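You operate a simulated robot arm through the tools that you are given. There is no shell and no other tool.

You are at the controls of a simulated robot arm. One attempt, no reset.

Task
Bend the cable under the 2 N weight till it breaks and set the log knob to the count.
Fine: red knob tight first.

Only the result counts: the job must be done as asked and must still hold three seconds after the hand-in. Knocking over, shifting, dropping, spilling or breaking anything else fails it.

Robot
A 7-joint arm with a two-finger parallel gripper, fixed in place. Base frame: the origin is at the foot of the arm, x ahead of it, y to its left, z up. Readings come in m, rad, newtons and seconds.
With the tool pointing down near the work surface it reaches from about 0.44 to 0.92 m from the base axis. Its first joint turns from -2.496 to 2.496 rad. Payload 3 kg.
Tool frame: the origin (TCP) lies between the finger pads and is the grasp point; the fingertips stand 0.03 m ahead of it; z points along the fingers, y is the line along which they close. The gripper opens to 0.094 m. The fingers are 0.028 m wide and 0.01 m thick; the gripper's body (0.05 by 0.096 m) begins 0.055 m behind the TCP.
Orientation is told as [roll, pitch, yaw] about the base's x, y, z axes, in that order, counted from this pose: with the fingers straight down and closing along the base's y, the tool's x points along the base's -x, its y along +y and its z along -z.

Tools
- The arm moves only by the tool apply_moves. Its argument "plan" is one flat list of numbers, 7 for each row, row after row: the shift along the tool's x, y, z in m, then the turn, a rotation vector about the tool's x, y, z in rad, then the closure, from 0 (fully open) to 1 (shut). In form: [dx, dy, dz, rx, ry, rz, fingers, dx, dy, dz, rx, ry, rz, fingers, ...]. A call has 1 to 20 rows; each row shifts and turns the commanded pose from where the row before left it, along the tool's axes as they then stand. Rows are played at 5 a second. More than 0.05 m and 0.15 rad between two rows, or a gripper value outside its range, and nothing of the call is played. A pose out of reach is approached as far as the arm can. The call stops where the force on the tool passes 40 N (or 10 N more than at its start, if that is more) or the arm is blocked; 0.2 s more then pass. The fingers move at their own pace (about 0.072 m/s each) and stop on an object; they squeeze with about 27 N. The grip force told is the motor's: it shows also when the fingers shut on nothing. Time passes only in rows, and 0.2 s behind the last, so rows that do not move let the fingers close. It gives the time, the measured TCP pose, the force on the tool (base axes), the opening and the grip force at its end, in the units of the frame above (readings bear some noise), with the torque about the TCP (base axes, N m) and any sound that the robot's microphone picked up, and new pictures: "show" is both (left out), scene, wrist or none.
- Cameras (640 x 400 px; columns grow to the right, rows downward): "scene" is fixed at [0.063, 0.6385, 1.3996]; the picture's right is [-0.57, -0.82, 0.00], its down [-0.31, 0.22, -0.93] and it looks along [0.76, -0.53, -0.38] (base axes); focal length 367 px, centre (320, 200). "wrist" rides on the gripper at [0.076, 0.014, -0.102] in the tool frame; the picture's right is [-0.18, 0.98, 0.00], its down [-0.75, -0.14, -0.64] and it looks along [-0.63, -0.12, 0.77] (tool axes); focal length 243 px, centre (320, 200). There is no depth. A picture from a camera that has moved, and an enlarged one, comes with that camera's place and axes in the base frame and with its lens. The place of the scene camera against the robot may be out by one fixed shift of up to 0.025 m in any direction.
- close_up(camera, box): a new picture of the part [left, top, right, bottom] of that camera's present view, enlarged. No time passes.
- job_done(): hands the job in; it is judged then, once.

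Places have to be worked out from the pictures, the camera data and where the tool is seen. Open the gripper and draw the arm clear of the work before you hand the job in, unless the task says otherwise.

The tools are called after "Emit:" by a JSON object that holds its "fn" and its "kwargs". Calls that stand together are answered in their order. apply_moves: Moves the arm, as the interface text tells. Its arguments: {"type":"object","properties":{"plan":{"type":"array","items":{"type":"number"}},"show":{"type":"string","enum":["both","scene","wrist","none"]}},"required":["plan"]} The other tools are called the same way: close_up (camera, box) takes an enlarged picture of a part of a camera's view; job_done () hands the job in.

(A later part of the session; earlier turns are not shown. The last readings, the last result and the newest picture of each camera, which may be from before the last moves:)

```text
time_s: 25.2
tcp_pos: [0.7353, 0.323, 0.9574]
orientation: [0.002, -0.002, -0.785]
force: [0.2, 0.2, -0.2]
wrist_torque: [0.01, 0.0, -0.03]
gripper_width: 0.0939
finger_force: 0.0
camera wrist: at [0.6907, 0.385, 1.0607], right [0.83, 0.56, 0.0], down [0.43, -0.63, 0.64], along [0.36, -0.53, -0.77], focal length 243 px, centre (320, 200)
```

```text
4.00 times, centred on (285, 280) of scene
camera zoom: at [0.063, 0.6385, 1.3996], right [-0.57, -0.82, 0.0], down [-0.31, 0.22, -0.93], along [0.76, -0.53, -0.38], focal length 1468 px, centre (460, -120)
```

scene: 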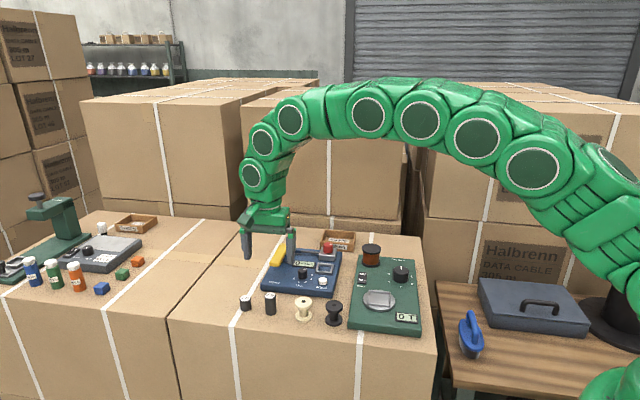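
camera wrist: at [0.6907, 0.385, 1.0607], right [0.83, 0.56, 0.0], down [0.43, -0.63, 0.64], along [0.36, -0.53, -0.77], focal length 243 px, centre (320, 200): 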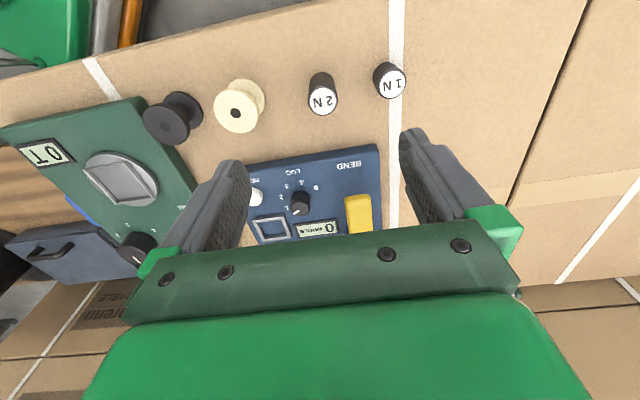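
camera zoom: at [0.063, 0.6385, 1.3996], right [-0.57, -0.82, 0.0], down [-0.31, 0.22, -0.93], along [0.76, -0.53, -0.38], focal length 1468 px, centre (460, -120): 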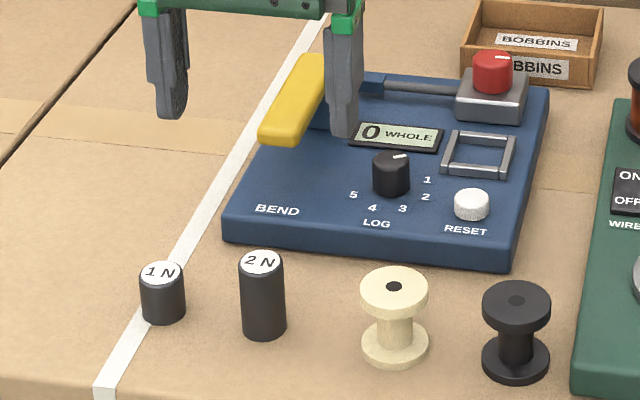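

The 2 N weight's top is at about (0.735, 0.326), near z 0.83 and about 27 mm wide, with the 1 N weight 67 mm away along the closing line. I'll narrow the opening to about 60 mm to clear it and descend partway.

Emit:
{"fn": "apply_moves", "kwargs": {"plan": [0.0015, 0.001, 0, 0, 0, 0, 0.36, 0, 0, 0.03, 0, 0, 0, 0.36, 0, 0, 0.04, 0, 0, 0, 0.36, 0, 0, 0, 0, 0, 0, 0.36], "show": "both"}}

Emit:
{"fn": "close_up", "kwargs": {"camera": "wrist", "box": [180, 40, 460, 240]}}

Emit:
{"fn": "close_up", "kwargs": {"camera": "scene", "box": [225, 230, 345, 330]}}

```text
time_s: 26.2
tcp_pos: [0.7332, 0.3252, 0.8837]
orientation: [0.004, -0.002, -0.784]
force: [0.1, 0.3, 0.9]
wrist_torque: [0.01, 0.0, -0.02]
gripper_width: 0.0601
finger_force: 0.0
camera wrist: at [0.69, 0.3877, 0.9871], right [0.83, 0.56, 0.0], down [0.43, -0.63, 0.64], along [0.37, -0.53, -0.77], focal length 243 px, centre (320, 200)
```

scene: 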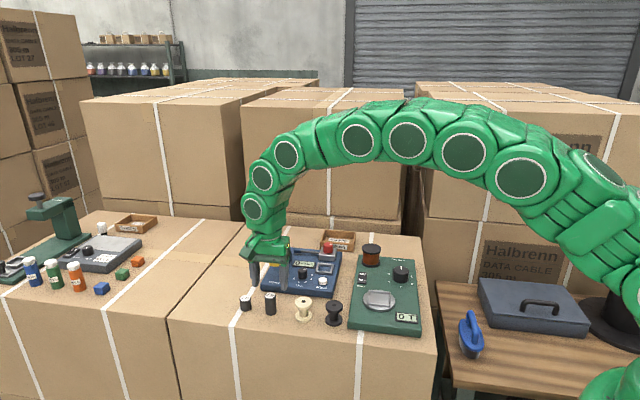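
wrist: 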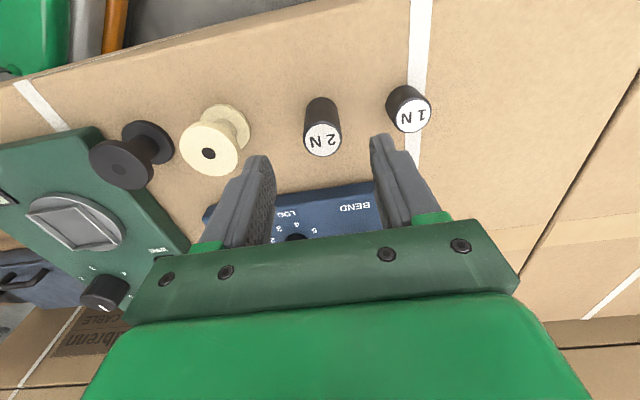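

```text
2.00 times, centred on (320, 140) of wrist
camera zoom: at [0.69, 0.3877, 0.9871], right [0.83, 0.56, 0.0], down [0.43, -0.63, 0.64], along [0.37, -0.53, -0.77], focal length 485 px, centre (320, 320)
```

zoom: 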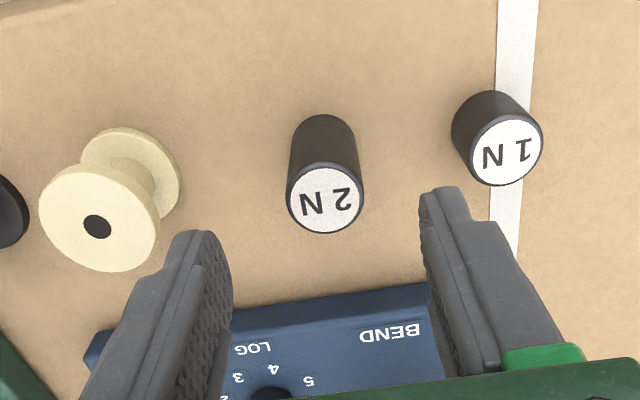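

```text
4.00 times, centred on (285, 280) of scene
camera zoom: at [0.063, 0.6385, 1.3996], right [-0.57, -0.82, 0.0], down [-0.31, 0.22, -0.93], along [0.76, -0.53, -0.38], focal length 1468 px, centre (460, -120)
```

zoom: 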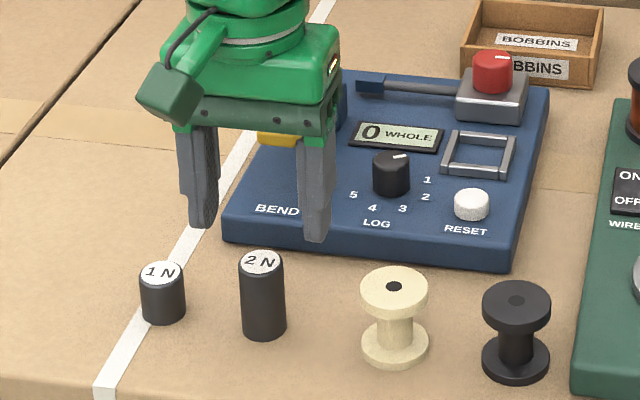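

Two views agree that the weight's top is at (0.7345, 0.326, 0.8315). I'll correct by about 1.5 mm, go down so the tips sit 2 cm above the table, and close.

Emit:
{"fn": "apply_moves", "kwargs": {"plan": [0.001, 0.0016, 0.02, 0, 0, 0, 0.36, 0, 0, 0.0285, 0, 0, 0, 0.36, 0, 0, 0, 0, 0, 0, 0.36, 0, 0, 0, 0, 0, 0, 1, 0, 0, 0, 0, 0, 0, 1, 0, 0, 0, 0, 0, 0, 1], "show": "both"}}

Emit:
{"fn": "close_up", "kwargs": {"camera": "scene", "box": [225, 230, 345, 330]}}

```text
time_s: 27.6
tcp_pos: [0.7322, 0.326, 0.8341]
orientation: [0.001, -0.001, -0.786]
force: [1.0, -0.4, -0.4]
wrist_torque: [-0.01, 0.01, 0.01]
gripper_width: 0.0268
finger_force: 26.8
camera wrist: at [0.6886, 0.3887, 0.9377], right [0.83, 0.56, 0.0], down [0.43, -0.63, 0.64], along [0.36, -0.53, -0.77], focal length 243 px, centre (320, 200)
```

scene: 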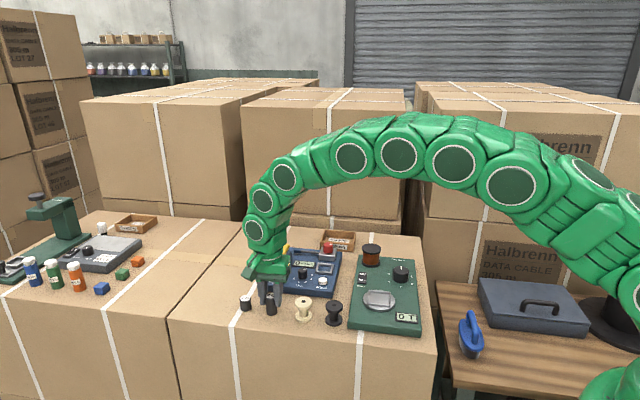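
wrist: 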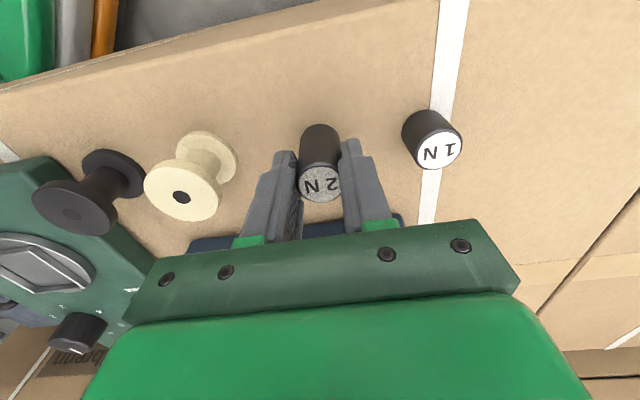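

```text
4.00 times, centred on (285, 280) of scene
camera zoom: at [0.063, 0.6385, 1.3996], right [-0.57, -0.82, 0.0], down [-0.31, 0.22, -0.93], along [0.76, -0.53, -0.38], focal length 1468 px, centre (460, -120)
```

zoom: 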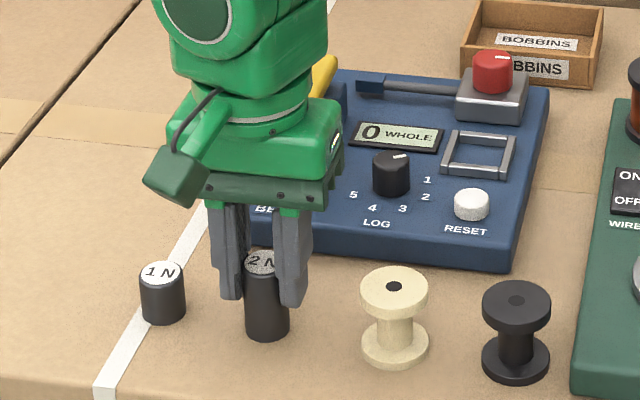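

The weight is gripped (26.8 mm, 27 N) and centred on the TCP. I'll lift it straight up about 10 cm.

Emit:
{"fn": "apply_moves", "kwargs": {"plan": [0, 0, -0.02, 0, 0, 0, 1, 0, 0, -0.038, 0, 0, 0, 1, 0, 0, -0.038, 0, 0, 0, 1, 0, 0, 0, 0, 0, 0, 1, 0, 0, 0, 0, 0, 0, 1], "show": "wrist"}}

```text
time_s: 28.8
tcp_pos: [0.7304, 0.3276, 0.9307]
orientation: [0.003, -0.002, -0.786]
force: [-0.9, -0.1, -2.3]
wrist_torque: [0.01, 0.03, 0.02]
gripper_width: 0.0268
finger_force: 27.0
camera wrist: at [0.6875, 0.3915, 1.0338], right [0.83, 0.56, 0.0], down [0.43, -0.63, 0.64], along [0.36, -0.53, -0.77], focal length 243 px, centre (320, 200)
```

wrist: 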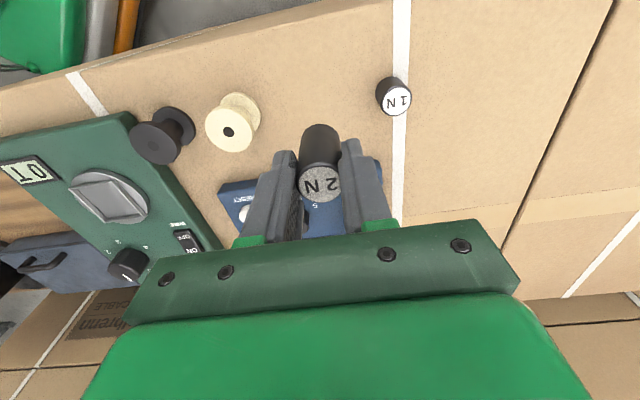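

The weight is lifted with about 2 N of load. Next I'll carry it over the seat at about (0.782, 0.1276), staying above the lever.

Emit:
{"fn": "apply_moves", "kwargs": {"plan": [-0.0352, -0.021, 0, 0, 0, 0, 1, -0.0352, -0.021, 0, 0, 0, 0, 1, -0.0352, -0.021, 0, 0, 0, 0, 1, -0.0352, -0.021, 0, 0, 0, 0, 1, -0.0352, -0.021, 0, 0, 0, 0, 1, 0, 0, 0, 0, 0, 0, 1], "show": "both"}}

Emit:
{"fn": "close_up", "kwargs": {"camera": "wrist", "box": [220, 40, 420, 240]}}

Emit:
{"fn": "close_up", "kwargs": {"camera": "scene", "box": [255, 210, 375, 310]}}

```text
time_s: 30.2
tcp_pos: [0.7833, 0.127, 0.9333]
orientation: [0.002, -0.002, -0.786]
force: [0.4, 0.3, -2.7]
wrist_torque: [0.03, 0.06, 0.02]
gripper_width: 0.0268
finger_force: 27.3
camera wrist: at [0.7401, 0.1906, 1.0372], right [0.82, 0.57, 0.0], down [0.43, -0.63, 0.64], along [0.36, -0.53, -0.77], focal length 243 px, centre (320, 200)
```

scene: 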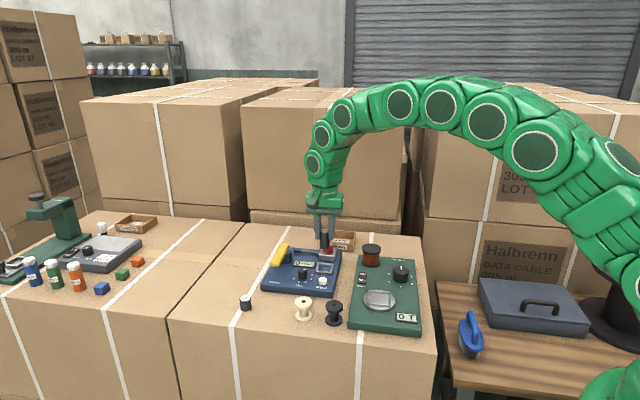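
wrist: 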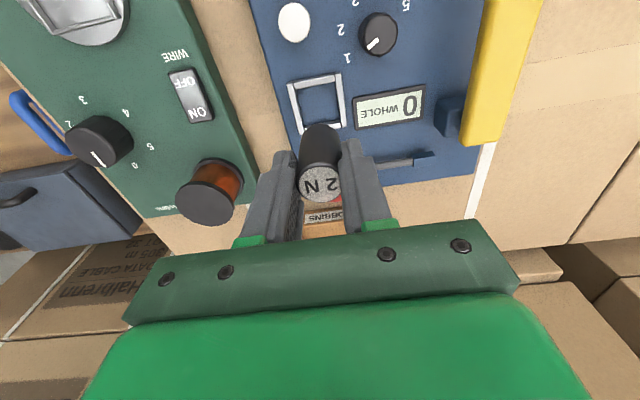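

```text
2.00 times, centred on (320, 140) of wrist
camera zoom: at [0.7401, 0.1906, 1.0372], right [0.82, 0.57, 0.0], down [0.43, -0.63, 0.64], along [0.36, -0.53, -0.77], focal length 485 px, centre (320, 320)
```

zoom: 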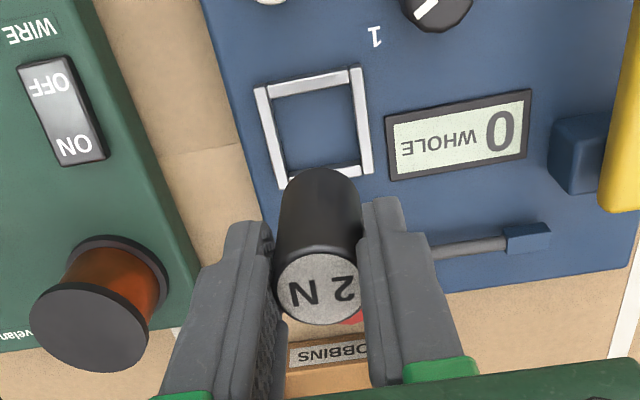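

```text
4.00 times, centred on (315, 260) of scene
camera zoom: at [0.063, 0.6385, 1.3996], right [-0.57, -0.82, 0.0], down [-0.31, 0.22, -0.93], along [0.76, -0.53, -0.38], focal length 1468 px, centre (340, -40)
```

zoom: 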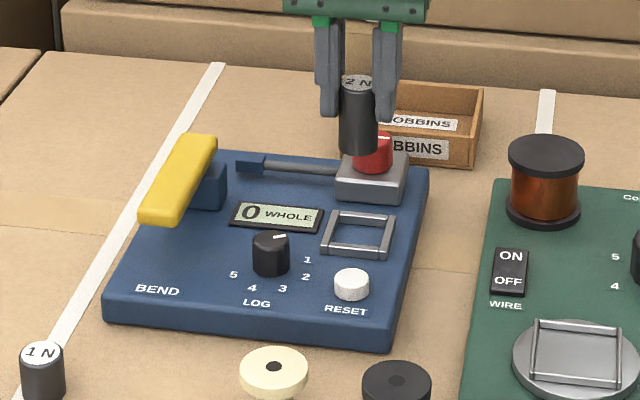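

The seat opening, about 38 mm inside, is within 3 mm of the tool axis. I'll trim and lower to about 1 cm above the seat.

Emit:
{"fn": "apply_moves", "kwargs": {"plan": [0.002, -0.002, 0.02, 0, 0, 0, 1, 0, 0, 0.025, 0, 0, 0, 1, 0, 0, 0.02, 0, 0, 0, 1, 0, 0, 0, 0, 0, 0, 1], "show": "both"}}

Emit:
{"fn": "close_up", "kwargs": {"camera": "wrist", "box": [220, 40, 420, 240]}}

Emit:
{"fn": "close_up", "kwargs": {"camera": "scene", "box": [275, 230, 375, 300]}}

```text
time_s: 31.2
tcp_pos: [0.7812, 0.1279, 0.8683]
orientation: [0.004, -0.001, -0.783]
force: [-0.3, 0.5, -2.8]
wrist_torque: [0.0, 0.01, 0.02]
gripper_width: 0.0269
finger_force: 27.4
camera wrist: at [0.7377, 0.1911, 0.9716], right [0.83, 0.56, 0.0], down [0.43, -0.63, 0.64], along [0.37, -0.53, -0.77], focal length 243 px, centre (320, 200)
```

scene: 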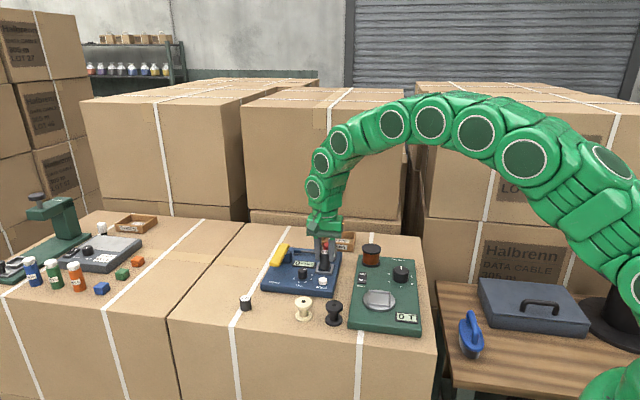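
wrist: 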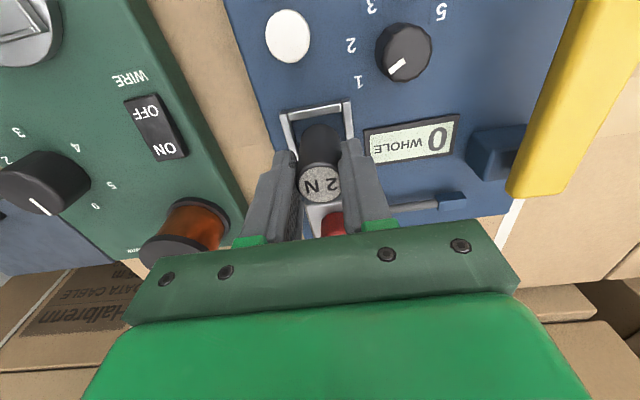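

```text
2.00 times, centred on (320, 140) of wrist
camera zoom: at [0.7377, 0.1911, 0.9716], right [0.83, 0.56, 0.0], down [0.43, -0.63, 0.64], along [0.37, -0.53, -0.77], focal length 485 px, centre (320, 320)
```

zoom: 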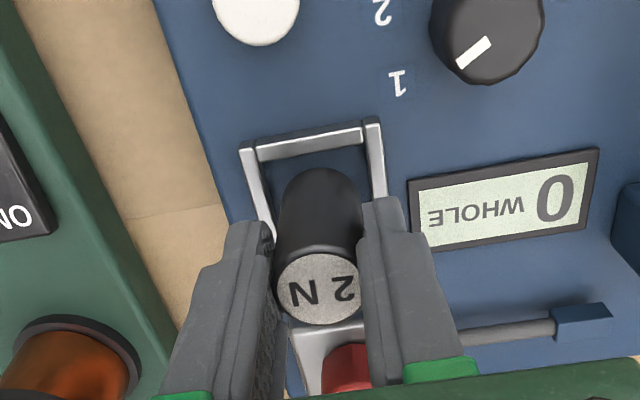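

```text
5.71 times, centred on (325, 265) of scene
camera zoom: at [0.063, 0.6385, 1.3996], right [-0.57, -0.82, 0.0], down [-0.31, 0.22, -0.93], along [0.76, -0.53, -0.38], focal length 2096 px, centre (291, -171)
```

zoom: 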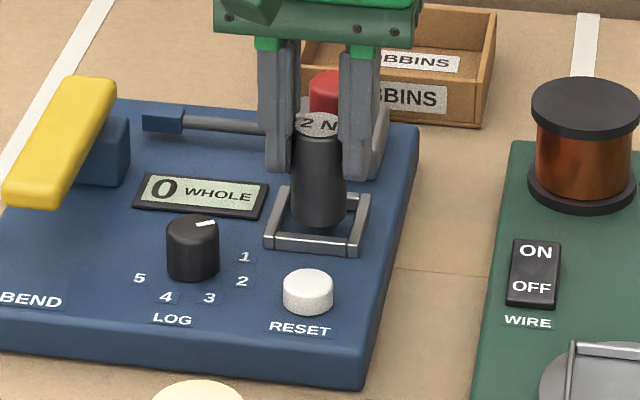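

The weight is centred over the seat between the rails. I'll lower slowly and watch for contact.

Emit:
{"fn": "apply_moves", "kwargs": {"plan": [0, 0, 0.004, 0, 0, 0, 1, 0, 0, 0.004, 0, 0, 0, 1, 0, 0, 0.003, 0, 0, 0, 1, 0, 0, 0, 0, 0, 0, 1], "show": "none"}}

Emit:
{"fn": "close_up", "kwargs": {"camera": "scene", "box": [275, 230, 375, 300]}}

```text
time_s: 32.4
tcp_pos: [0.7818, 0.1275, 0.8587]
orientation: [0.008, -0.005, -0.786]
force: [0.0, -0.3, -0.5]
wrist_torque: [0.01, 0.0, 0.03]
gripper_width: 0.0269
finger_force: 27.6
stopped in row 4: the force on the tool passed its limit at 42 N (the readings are from after the stop); the commanded pose is now the measured one
```

```text
5.71 times, centred on (325, 265) of scene
camera zoom: at [0.063, 0.6385, 1.3996], right [-0.57, -0.82, 0.0], down [-0.31, 0.22, -0.93], along [0.76, -0.53, -0.38], focal length 2096 px, centre (291, -171)
```

zoom: 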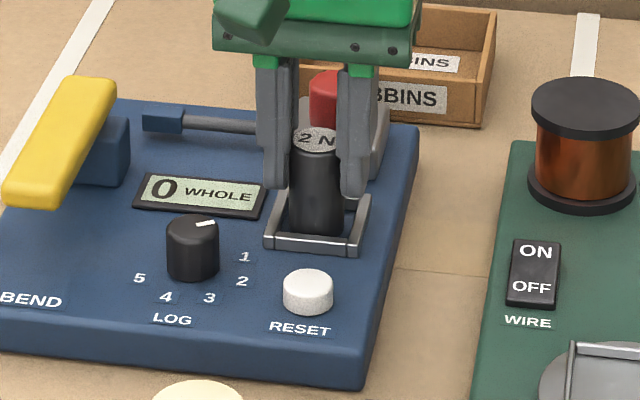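

The weight has touched the seat floor (contact at z 0.8587, now unloaded) and sits inside the rails. I'll open to about 56 mm and lift away.

Emit:
{"fn": "apply_moves", "kwargs": {"plan": [0, 0, 0, 0, 0, 0, 0.7, 0, 0, 0, 0, 0, 0, 0.5, 0, 0, 0, 0, 0, 0, 0.4, 0, 0, 0, 0, 0, 0, 0.4, 0, 0, -0.03, 0, 0, 0, 0.4, 0, 0, -0.04, 0, 0, 0, 0.4, 0, 0, -0.04, 0, 0, 0, 0.4, 0, 0, 0, 0, 0, 0, 0.4], "show": "both"}}

Emit:
{"fn": "close_up", "kwargs": {"camera": "wrist", "box": [220, 40, 420, 240]}}

Emit:
{"fn": "close_up", "kwargs": {"camera": "scene", "box": [255, 230, 355, 300]}}

```text
time_s: 34.2
tcp_pos: [0.7812, 0.1282, 0.9686]
orientation: [0.007, -0.004, -0.784]
force: [-0.5, -0.2, -0.1]
wrist_torque: [0.03, 0.0, 0.02]
gripper_width: 0.0561
finger_force: 0.2
camera wrist: at [0.7382, 0.1916, 1.0721], right [0.83, 0.56, 0.01], down [0.43, -0.63, 0.64], along [0.37, -0.53, -0.77], focal length 243 px, centre (320, 200)
```

scene: 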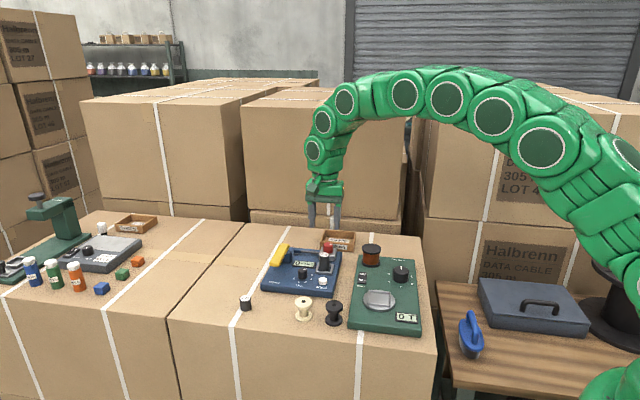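
wrist: 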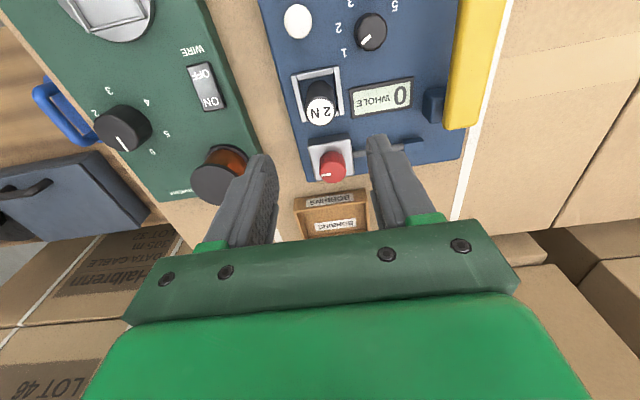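

```text
2.00 times, centred on (320, 140) of wrist
camera zoom: at [0.7382, 0.1916, 1.0721], right [0.83, 0.56, 0.01], down [0.43, -0.63, 0.64], along [0.37, -0.53, -0.77], focal length 485 px, centre (320, 320)
```

zoom: 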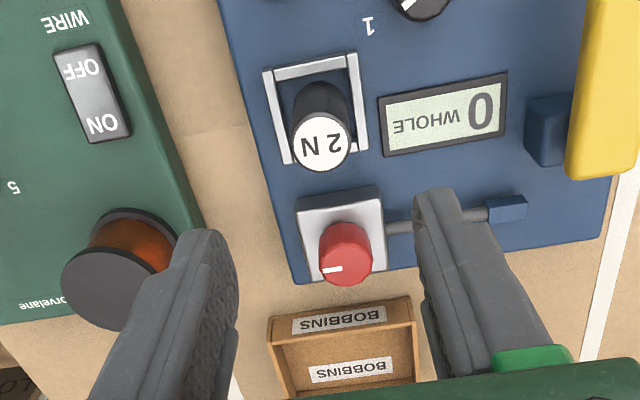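

```text
5.71 times, centred on (305, 265) of scene
camera zoom: at [0.063, 0.6385, 1.3996], right [-0.57, -0.82, 0.0], down [-0.31, 0.22, -0.93], along [0.76, -0.53, -0.38], focal length 2096 px, centre (406, -171)
```

zoom: 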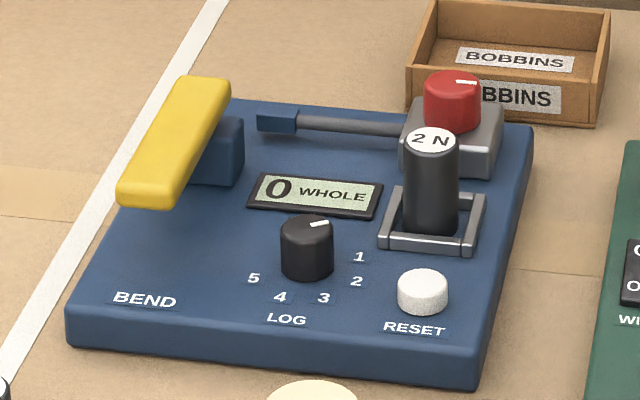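

The 2 N weight stands in its seat and the red knob's pointer shows tight. The lever bar runs from about (0.822, 0.267) at its front end to (0.897, 0.185), with its top near z 0.855 and its pivot block at the rear. I'll close the fingers and move above the front part of the lever.

Emit:
{"fn": "apply_moves", "kwargs": {"plan": [0.01365, 0.0316, 0, 0, 0, 0, 1, 0.01365, 0.0316, 0, 0, 0, 0, 1, 0.01365, 0.0316, 0, 0, 0, 0, 1, 0.01365, 0.0316, 0, 0, 0, 0, 1, 0, 0, 0, 0, 0, 0, 1], "show": "both"}}

Emit:
{"fn": "close_up", "kwargs": {"camera": "wrist", "box": [200, 40, 440, 240]}}

Emit:
{"fn": "close_up", "kwargs": {"camera": "scene", "box": [255, 220, 355, 300]}}

```text
time_s: 35.4
tcp_pos: [0.8333, 0.2533, 0.9668]
orientation: [0.006, -0.006, -0.785]
force: [-0.2, -0.2, -0.3]
wrist_torque: [0.0, 0.01, 0.01]
gripper_width: 0.0002
finger_force: 27.0
camera wrist: at [0.7889, 0.3165, 1.0696], right [0.83, 0.56, 0.01], down [0.43, -0.63, 0.64], along [0.37, -0.53, -0.76], focal length 243 px, centre (320, 200)
```

scene: 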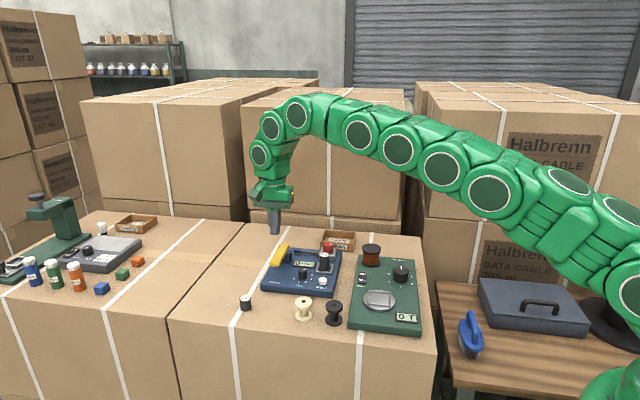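
wrist: 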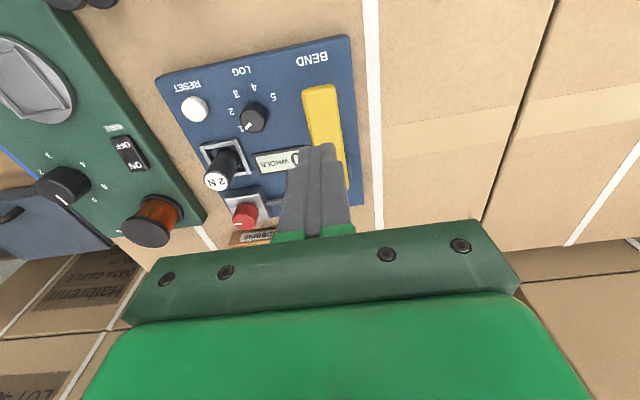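

```text
2.00 times, centred on (320, 140) of wrist
camera zoom: at [0.7889, 0.3165, 1.0696], right [0.83, 0.56, 0.01], down [0.43, -0.63, 0.64], along [0.37, -0.53, -0.76], focal length 485 px, centre (320, 320)
```

zoom: 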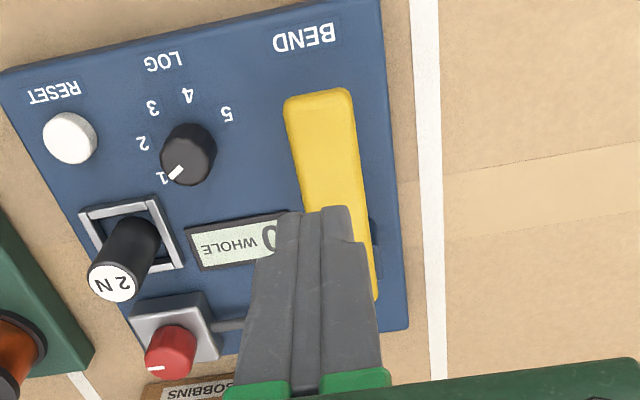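

```text
5.00 times, centred on (305, 260) of scene
camera zoom: at [0.063, 0.6385, 1.3996], right [-0.57, -0.82, 0.0], down [-0.31, 0.22, -0.93], along [0.76, -0.53, -0.38], focal length 1834 px, centre (395, -100)
```

zoom: 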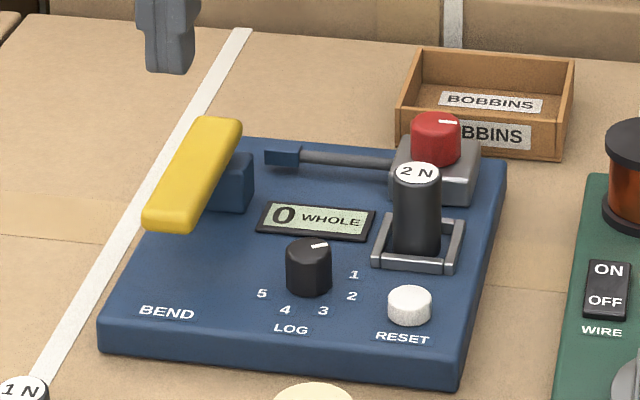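

The lever bar is 27 mm wide and 104 mm long, with its front end at e2≈0.393, and the closed fingertips are above its front part. I'll come down to just above it.

Emit:
{"fn": "apply_moves", "kwargs": {"plan": [0.003, 0.001, 0.03, 0, 0, 0, 1, 0, 0, 0.025, 0, 0, 0, 1, 0, 0, 0.018, 0, 0, 0, 1, 0, 0, 0, 0, 0, 0, 1], "show": "both"}}

Emit:
{"fn": "close_up", "kwargs": {"camera": "wrist", "box": [200, 40, 440, 240]}}

Emit:
{"fn": "close_up", "kwargs": {"camera": "scene", "box": [255, 220, 355, 300]}}

```text
time_s: 36.4
tcp_pos: [0.8312, 0.2581, 0.8957]
orientation: [0.006, -0.005, -0.786]
force: [-0.2, 0.5, 0.6]
wrist_torque: [-0.02, -0.01, 0.0]
gripper_width: 0.0
finger_force: 27.1
camera wrist: at [0.7871, 0.3213, 0.9982], right [0.82, 0.57, 0.01], down [0.43, -0.63, 0.64], along [0.37, -0.53, -0.76], focal length 243 px, centre (320, 200)
```

scene: 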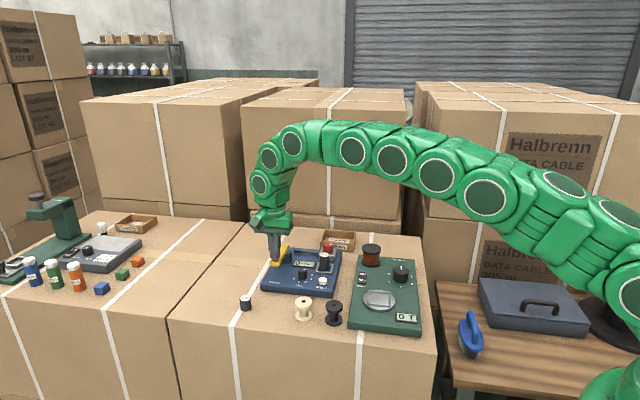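
wrist: 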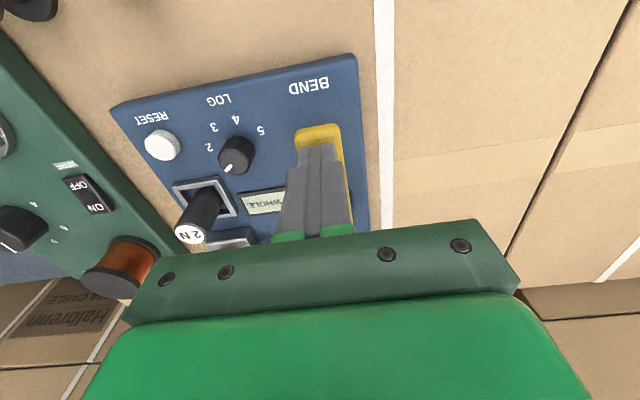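

```text
2.00 times, centred on (320, 140) of wrist
camera zoom: at [0.7871, 0.3213, 0.9982], right [0.82, 0.57, 0.01], down [0.43, -0.63, 0.64], along [0.37, -0.53, -0.76], focal length 485 px, centre (320, 320)
```

zoom: 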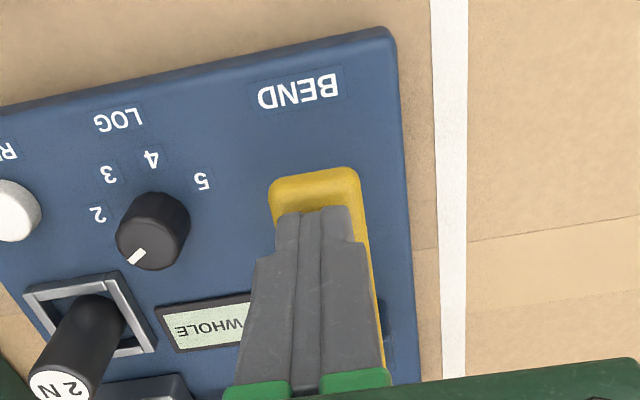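

```text
5.00 times, centred on (305, 260) of scene
camera zoom: at [0.063, 0.6385, 1.3996], right [-0.57, -0.82, 0.0], down [-0.31, 0.22, -0.93], along [0.76, -0.53, -0.38], focal length 1834 px, centre (395, -100)
```

zoom: 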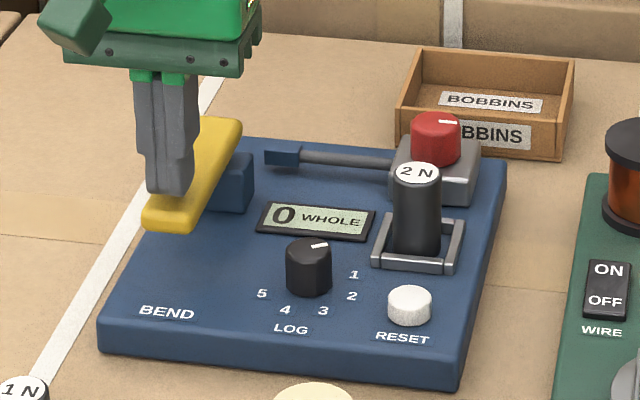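

The fingertips are about 1 cm above the lever and well centred. I'll press down in small steps and watch the force and the display.

Emit:
{"fn": "apply_moves", "kwargs": {"plan": [0, 0, 0.004, 0, 0, 0, 1, 0, 0, 0.004, 0, 0, 0, 1, 0, 0, 0.004, 0, 0, 0, 1, 0, 0, 0.004, 0, 0, 0, 1, 0, 0, 0, 0, 0, 0, 1], "show": "scene"}}

Emit:
{"fn": "close_up", "kwargs": {"camera": "scene", "box": [255, 220, 355, 300]}}

```text
time_s: 37.6
tcp_pos: [0.8316, 0.2582, 0.8802]
orientation: [0.006, -0.004, -0.785]
force: [-1.3, -0.2, 3.1]
wrist_torque: [-0.03, 0.04, -0.02]
gripper_width: 0.0
finger_force: 26.7
```

scene: 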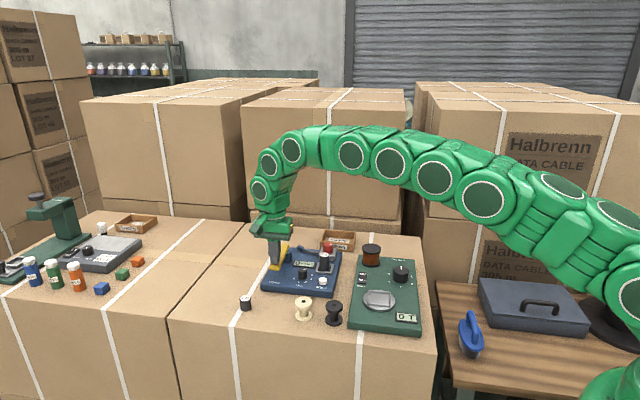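

```text
5.00 times, centred on (305, 260) of scene
camera zoom: at [0.063, 0.6385, 1.3996], right [-0.57, -0.82, 0.0], down [-0.31, 0.22, -0.93], along [0.76, -0.53, -0.38], focal length 1834 px, centre (395, -100)
```

zoom: 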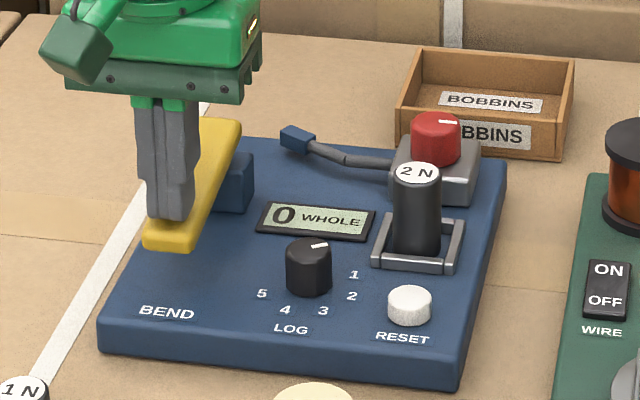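

It works: the lever yields at about 3 N and the cable's free end lifts as it bends. I'll press further.

Emit:
{"fn": "apply_moves", "kwargs": {"plan": [0, 0, 0.004, 0, 0, 0, 1, 0, 0, 0.004, 0, 0, 0, 1, 0, 0, 0.004, 0, 0, 0, 1, 0, 0, 0, 0, 0, 0, 1], "show": "none"}}

Emit:
{"fn": "close_up", "kwargs": {"camera": "scene", "box": [255, 220, 355, 300]}}

```text
time_s: 38.6
tcp_pos: [0.8313, 0.2578, 0.8684]
orientation: [0.005, -0.002, -0.785]
force: [-6.2, -0.7, 13.7]
wrist_torque: [-0.2, 0.04, -0.05]
gripper_width: 0.0
finger_force: 26.3
```

```text
5.00 times, centred on (305, 260) of scene
camera zoom: at [0.063, 0.6385, 1.3996], right [-0.57, -0.82, 0.0], down [-0.31, 0.22, -0.93], along [0.76, -0.53, -0.38], focal length 1834 px, centre (395, -100)
```

zoom: 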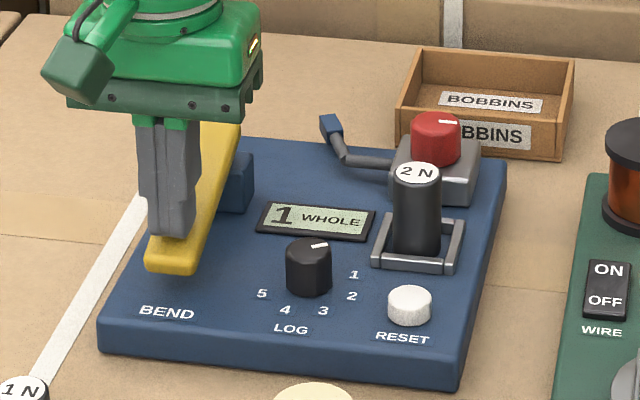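

The display now reads "1 WHOLE". I'll raise the tool so the lever returns.

Emit:
{"fn": "apply_moves", "kwargs": {"plan": [0, 0, -0.01, 0, 0, 0, 1, 0, 0, -0.01, 0, 0, 0, 1, 0, 0, -0.01, 0, 0, 0, 1, 0, 0, 0, 0, 0, 0, 1, 0, 0, 0, 0, 0, 0, 1], "show": "none"}}

Emit:
{"fn": "close_up", "kwargs": {"camera": "scene", "box": [255, 220, 355, 300]}}

```text
time_s: 39.8
tcp_pos: [0.83, 0.2587, 0.8965]
orientation: [0.006, -0.004, -0.786]
force: [0.4, 1.0, 0.3]
wrist_torque: [-0.02, 0.02, -0.03]
gripper_width: 0.0
finger_force: 27.0
```

```text
5.00 times, centred on (305, 260) of scene
camera zoom: at [0.063, 0.6385, 1.3996], right [-0.57, -0.82, 0.0], down [-0.31, 0.22, -0.93], along [0.76, -0.53, -0.38], focal length 1834 px, centre (395, -100)
```

zoom: 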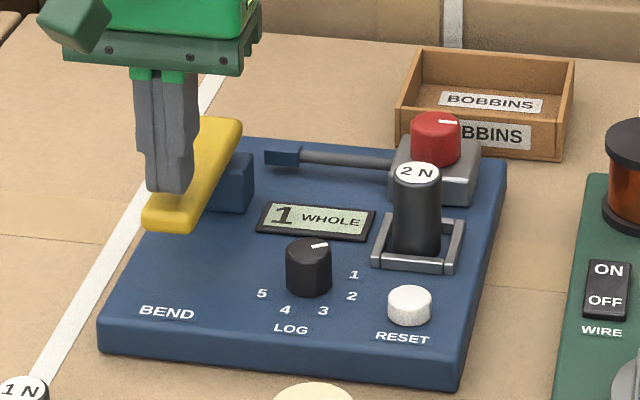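

The lever springs back and the cable is straight again, with the display at "1 WHOLE". I'll make the second stroke to the same depth.

Emit:
{"fn": "apply_moves", "kwargs": {"plan": [0, 0, 0.006, 0, 0, 0, 1, 0, 0, 0.006, 0, 0, 0, 1, 0, 0, 0.006, 0, 0, 0, 1, 0, 0, 0.006, 0, 0, 0, 1, 0, 0, 0.005, 0, 0, 0, 1, 0, 0, 0, 0, 0, 0, 1], "show": "none"}}

Emit:
{"fn": "close_up", "kwargs": {"camera": "scene", "box": [255, 220, 355, 300]}}

```text
time_s: 41.2
tcp_pos: [0.8312, 0.2583, 0.8683]
orientation: [0.005, -0.004, -0.785]
force: [-2.9, -0.9, 8.9]
wrist_torque: [-0.05, 0.01, -0.05]
gripper_width: 0.0
finger_force: 27.0
```

```text
5.00 times, centred on (305, 260) of scene
camera zoom: at [0.063, 0.6385, 1.3996], right [-0.57, -0.82, 0.0], down [-0.31, 0.22, -0.93], along [0.76, -0.53, -0.38], focal length 1834 px, centre (395, -100)
```

zoom: 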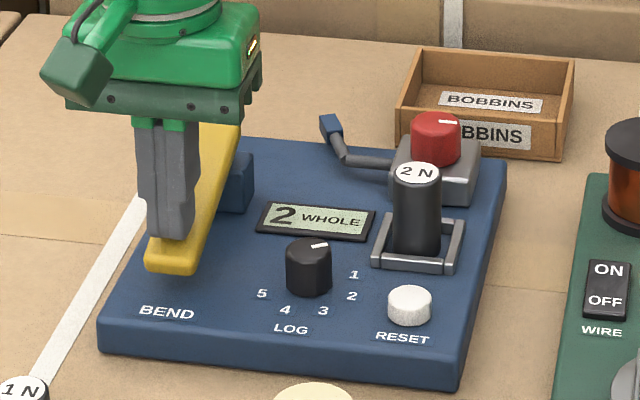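

The display reads "2 WHOLE", so the cable is still intact. I'll release and then press a third time, checking at the bottom.

Emit:
{"fn": "apply_moves", "kwargs": {"plan": [0, 0, -0.01, 0, 0, 0, 1, 0, 0, -0.01, 0, 0, 0, 1, 0, 0, -0.009, 0, 0, 0, 1, 0, 0, 0, 0, 0, 0, 1, 0, 0, 0, 0, 0, 0, 1, 0, 0, 0.006, 0, 0, 0, 1, 0, 0, 0.006, 0, 0, 0, 1, 0, 0, 0.006, 0, 0, 0, 1, 0, 0, 0.006, 0, 0, 0, 1, 0, 0, 0.005, 0, 0, 0, 1, 0, 0, 0, 0, 0, 0, 1], "show": "none"}}

Emit:
{"fn": "close_up", "kwargs": {"camera": "scene", "box": [255, 220, 355, 300]}}

```text
time_s: 43.6
tcp_pos: [0.8299, 0.2593, 0.8671]
orientation: [0.006, -0.006, -0.785]
force: [-8.5, -3.1, 20.3]
wrist_torque: [-0.27, 0.04, -0.15]
gripper_width: 0.0
finger_force: 27.5
```

```text
5.00 times, centred on (305, 260) of scene
camera zoom: at [0.063, 0.6385, 1.3996], right [-0.57, -0.82, 0.0], down [-0.31, 0.22, -0.93], along [0.76, -0.53, -0.38], focal length 1834 px, centre (395, -100)
```

zoom: 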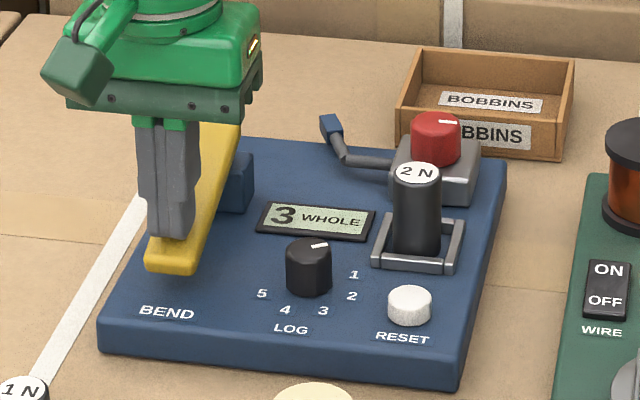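

The display reads "3 WHOLE". I'll release and make the fourth stroke to the same depth.

Emit:
{"fn": "apply_moves", "kwargs": {"plan": [0, 0, -0.01, 0, 0, 0, 1, 0, 0, -0.01, 0, 0, 0, 1, 0, 0, -0.009, 0, 0, 0, 1, 0, 0, 0, 0, 0, 0, 1, 0, 0, 0, 0, 0, 0, 1, 0, 0, 0.006, 0, 0, 0, 1, 0, 0, 0.006, 0, 0, 0, 1, 0, 0, 0.006, 0, 0, 0, 1, 0, 0, 0.006, 0, 0, 0, 1, 0, 0, 0.0045, 0, 0, 0, 1, 0, 0, 0, 0, 0, 0, 1], "show": "none"}}

Emit:
{"fn": "close_up", "kwargs": {"camera": "scene", "box": [255, 220, 355, 300]}}

```text
time_s: 46.0
tcp_pos: [0.8317, 0.2575, 0.868]
orientation: [0.006, -0.004, -0.787]
force: [-3.0, 0.8, 4.5]
wrist_torque: [0.01, 0.07, -0.01]
gripper_width: 0.0
finger_force: 27.0
```

```text
5.00 times, centred on (305, 260) of scene
camera zoom: at [0.063, 0.6385, 1.3996], right [-0.57, -0.82, 0.0], down [-0.31, 0.22, -0.93], along [0.76, -0.53, -0.38], focal length 1834 px, centre (395, -100)
```

zoom: 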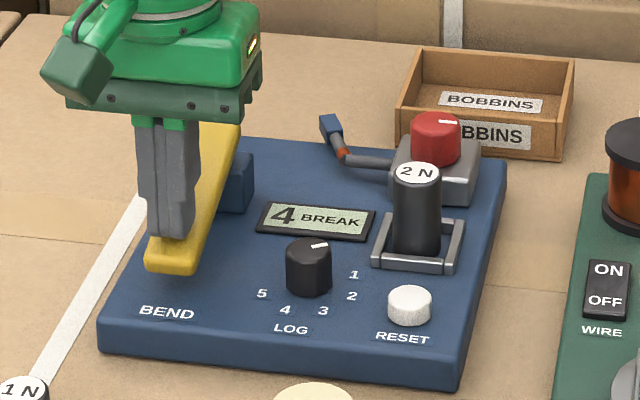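

The display reads "4 BREAK": the cable broke on the fourth bend. The LOG labels fit a circle centred at (0.7876, 0.1967) in steps of about 45°. The pointer is at "1", so it has to turn about 135° clockwise to "4". I'll release the lever, rise, and go over the LOG knob with the tool turned back to yaw ≈ −0.15.

Emit:
{"fn": "apply_moves", "kwargs": {"plan": [0, 0, -0.01, 0, 0, 0, 1, 0, 0, -0.01, 0, 0, 0, 1, 0, 0, -0.02, 0, 0, 0, 1, 0, 0, -0.04, 0, 0, 0, 1, -0.0064, -0.037, 0, 0, 0, 0, 1, -0.0064, -0.037, 0, 0, 0, 0, 0.4, 0, 0, 0, 0, 0, -0.1274, 0.4, 0, 0, 0, 0, 0, -0.1274, 0.4, 0, 0, 0, 0, 0, -0.1274, 0.4, 0, 0, 0, 0, 0, -0.1274, 0.4, 0, 0, 0, 0, 0, -0.1274, 0.4, 0, 0, 0, 0, 0, 0, 0.4], "show": "both"}}

Emit:
{"fn": "close_up", "kwargs": {"camera": "wrist", "box": [200, 40, 440, 240]}}

Emit:
{"fn": "close_up", "kwargs": {"camera": "scene", "box": [255, 220, 355, 300]}}

```text
time_s: 48.6
tcp_pos: [0.7876, 0.1971, 0.9492]
orientation: [0.002, -0.006, -0.147]
force: [0.2, -0.6, -1.2]
wrist_torque: [-0.01, -0.01, -0.02]
gripper_width: 0.0563
finger_force: 0.1
camera wrist: at [0.7148, 0.2221, 1.0515], right [0.33, 0.95, 0.0], down [0.72, -0.25, 0.65], along [0.61, -0.21, -0.76], focal length 243 px, centre (320, 200)
```

scene: 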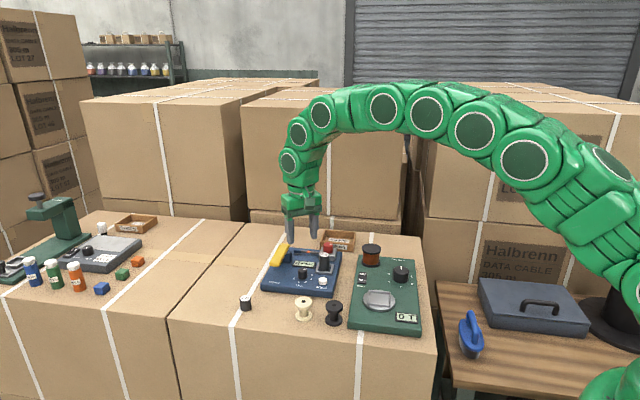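
wrist: 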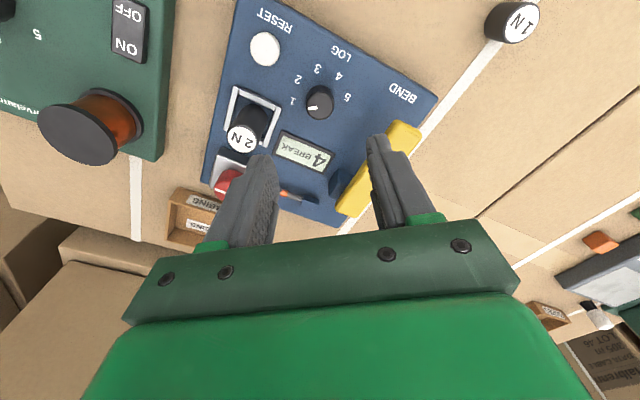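

```text
2.00 times, centred on (320, 140) of wrist
camera zoom: at [0.7148, 0.2221, 1.0515], right [0.33, 0.95, 0.0], down [0.72, -0.25, 0.65], along [0.61, -0.21, -0.76], focal length 485 px, centre (320, 320)
```

zoom: 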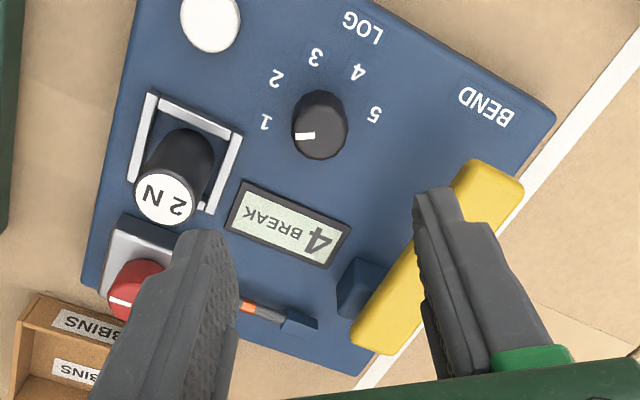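

```text
5.00 times, centred on (305, 260) of scene
camera zoom: at [0.063, 0.6385, 1.3996], right [-0.57, -0.82, 0.0], down [-0.31, 0.22, -0.93], along [0.76, -0.53, -0.38], focal length 1834 px, centre (395, -100)
```

zoom: 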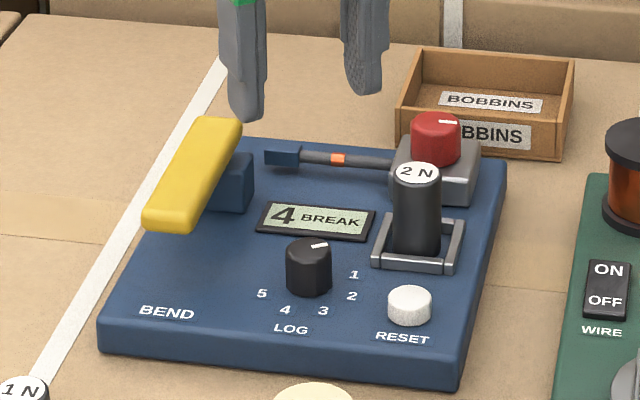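

Four is confirmed, and the knob's pointer aims at "1". The LOG knob, about 24 mm wide with its top near 0.829, is right under the TCP. I'll descend with a 56 mm opening to just above gripping height.

Emit:
{"fn": "apply_moves", "kwargs": {"plan": [0, 0, 0.035, 0, 0, 0, 0.4, 0, 0, 0.035, 0, 0, 0, 0.4, 0, 0, 0.015, 0, 0, 0, 0.4, 0, 0, 0, 0, 0, 0, 0.4], "show": "both"}}

Emit:
{"fn": "close_up", "kwargs": {"camera": "wrist", "box": [200, 40, 440, 240]}}

Emit:
{"fn": "close_up", "kwargs": {"camera": "scene", "box": [255, 220, 355, 300]}}

```text
time_s: 49.6
tcp_pos: [0.7878, 0.1971, 0.8652]
orientation: [0.003, -0.008, -0.148]
force: [0.5, 0.0, -0.4]
wrist_torque: [0.01, 0.0, 0.0]
gripper_width: 0.0563
finger_force: 0.1
camera wrist: at [0.7156, 0.2218, 0.967], right [0.33, 0.94, 0.0], down [0.72, -0.25, 0.65], along [0.61, -0.21, -0.76], focal length 243 px, centre (320, 200)
```

scene: 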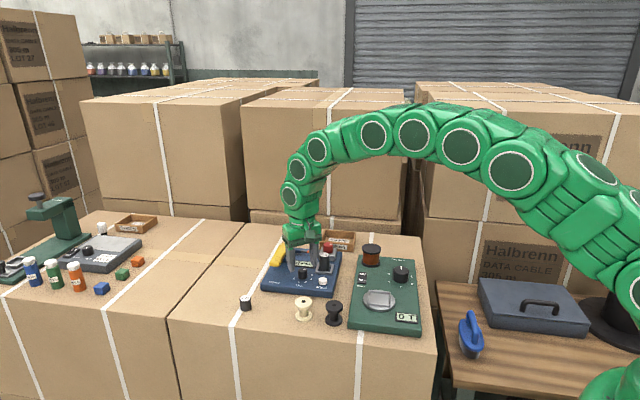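
wrist: 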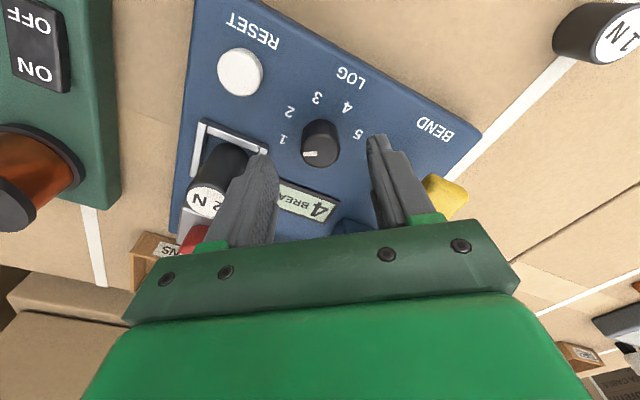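

```text
2.00 times, centred on (320, 140) of wrist
camera zoom: at [0.7156, 0.2218, 0.967], right [0.33, 0.94, 0.0], down [0.72, -0.25, 0.65], along [0.61, -0.21, -0.76], focal length 485 px, centre (320, 320)
```

zoom: 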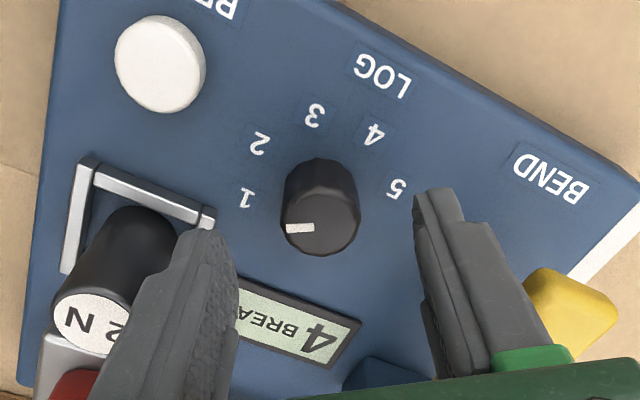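

```text
5.00 times, centred on (305, 260) of scene
camera zoom: at [0.063, 0.6385, 1.3996], right [-0.57, -0.82, 0.0], down [-0.31, 0.22, -0.93], along [0.76, -0.53, -0.38], focal length 1834 px, centre (395, -100)
```

zoom: 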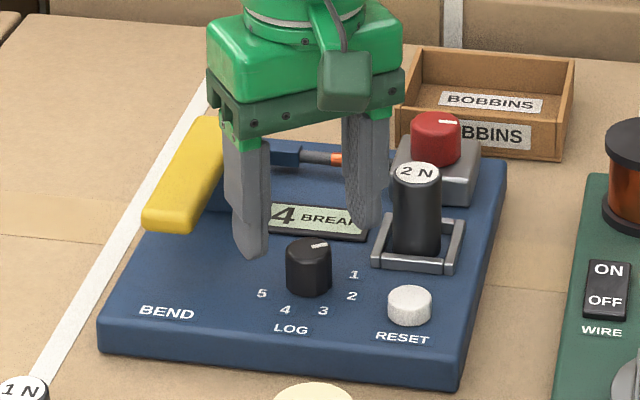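

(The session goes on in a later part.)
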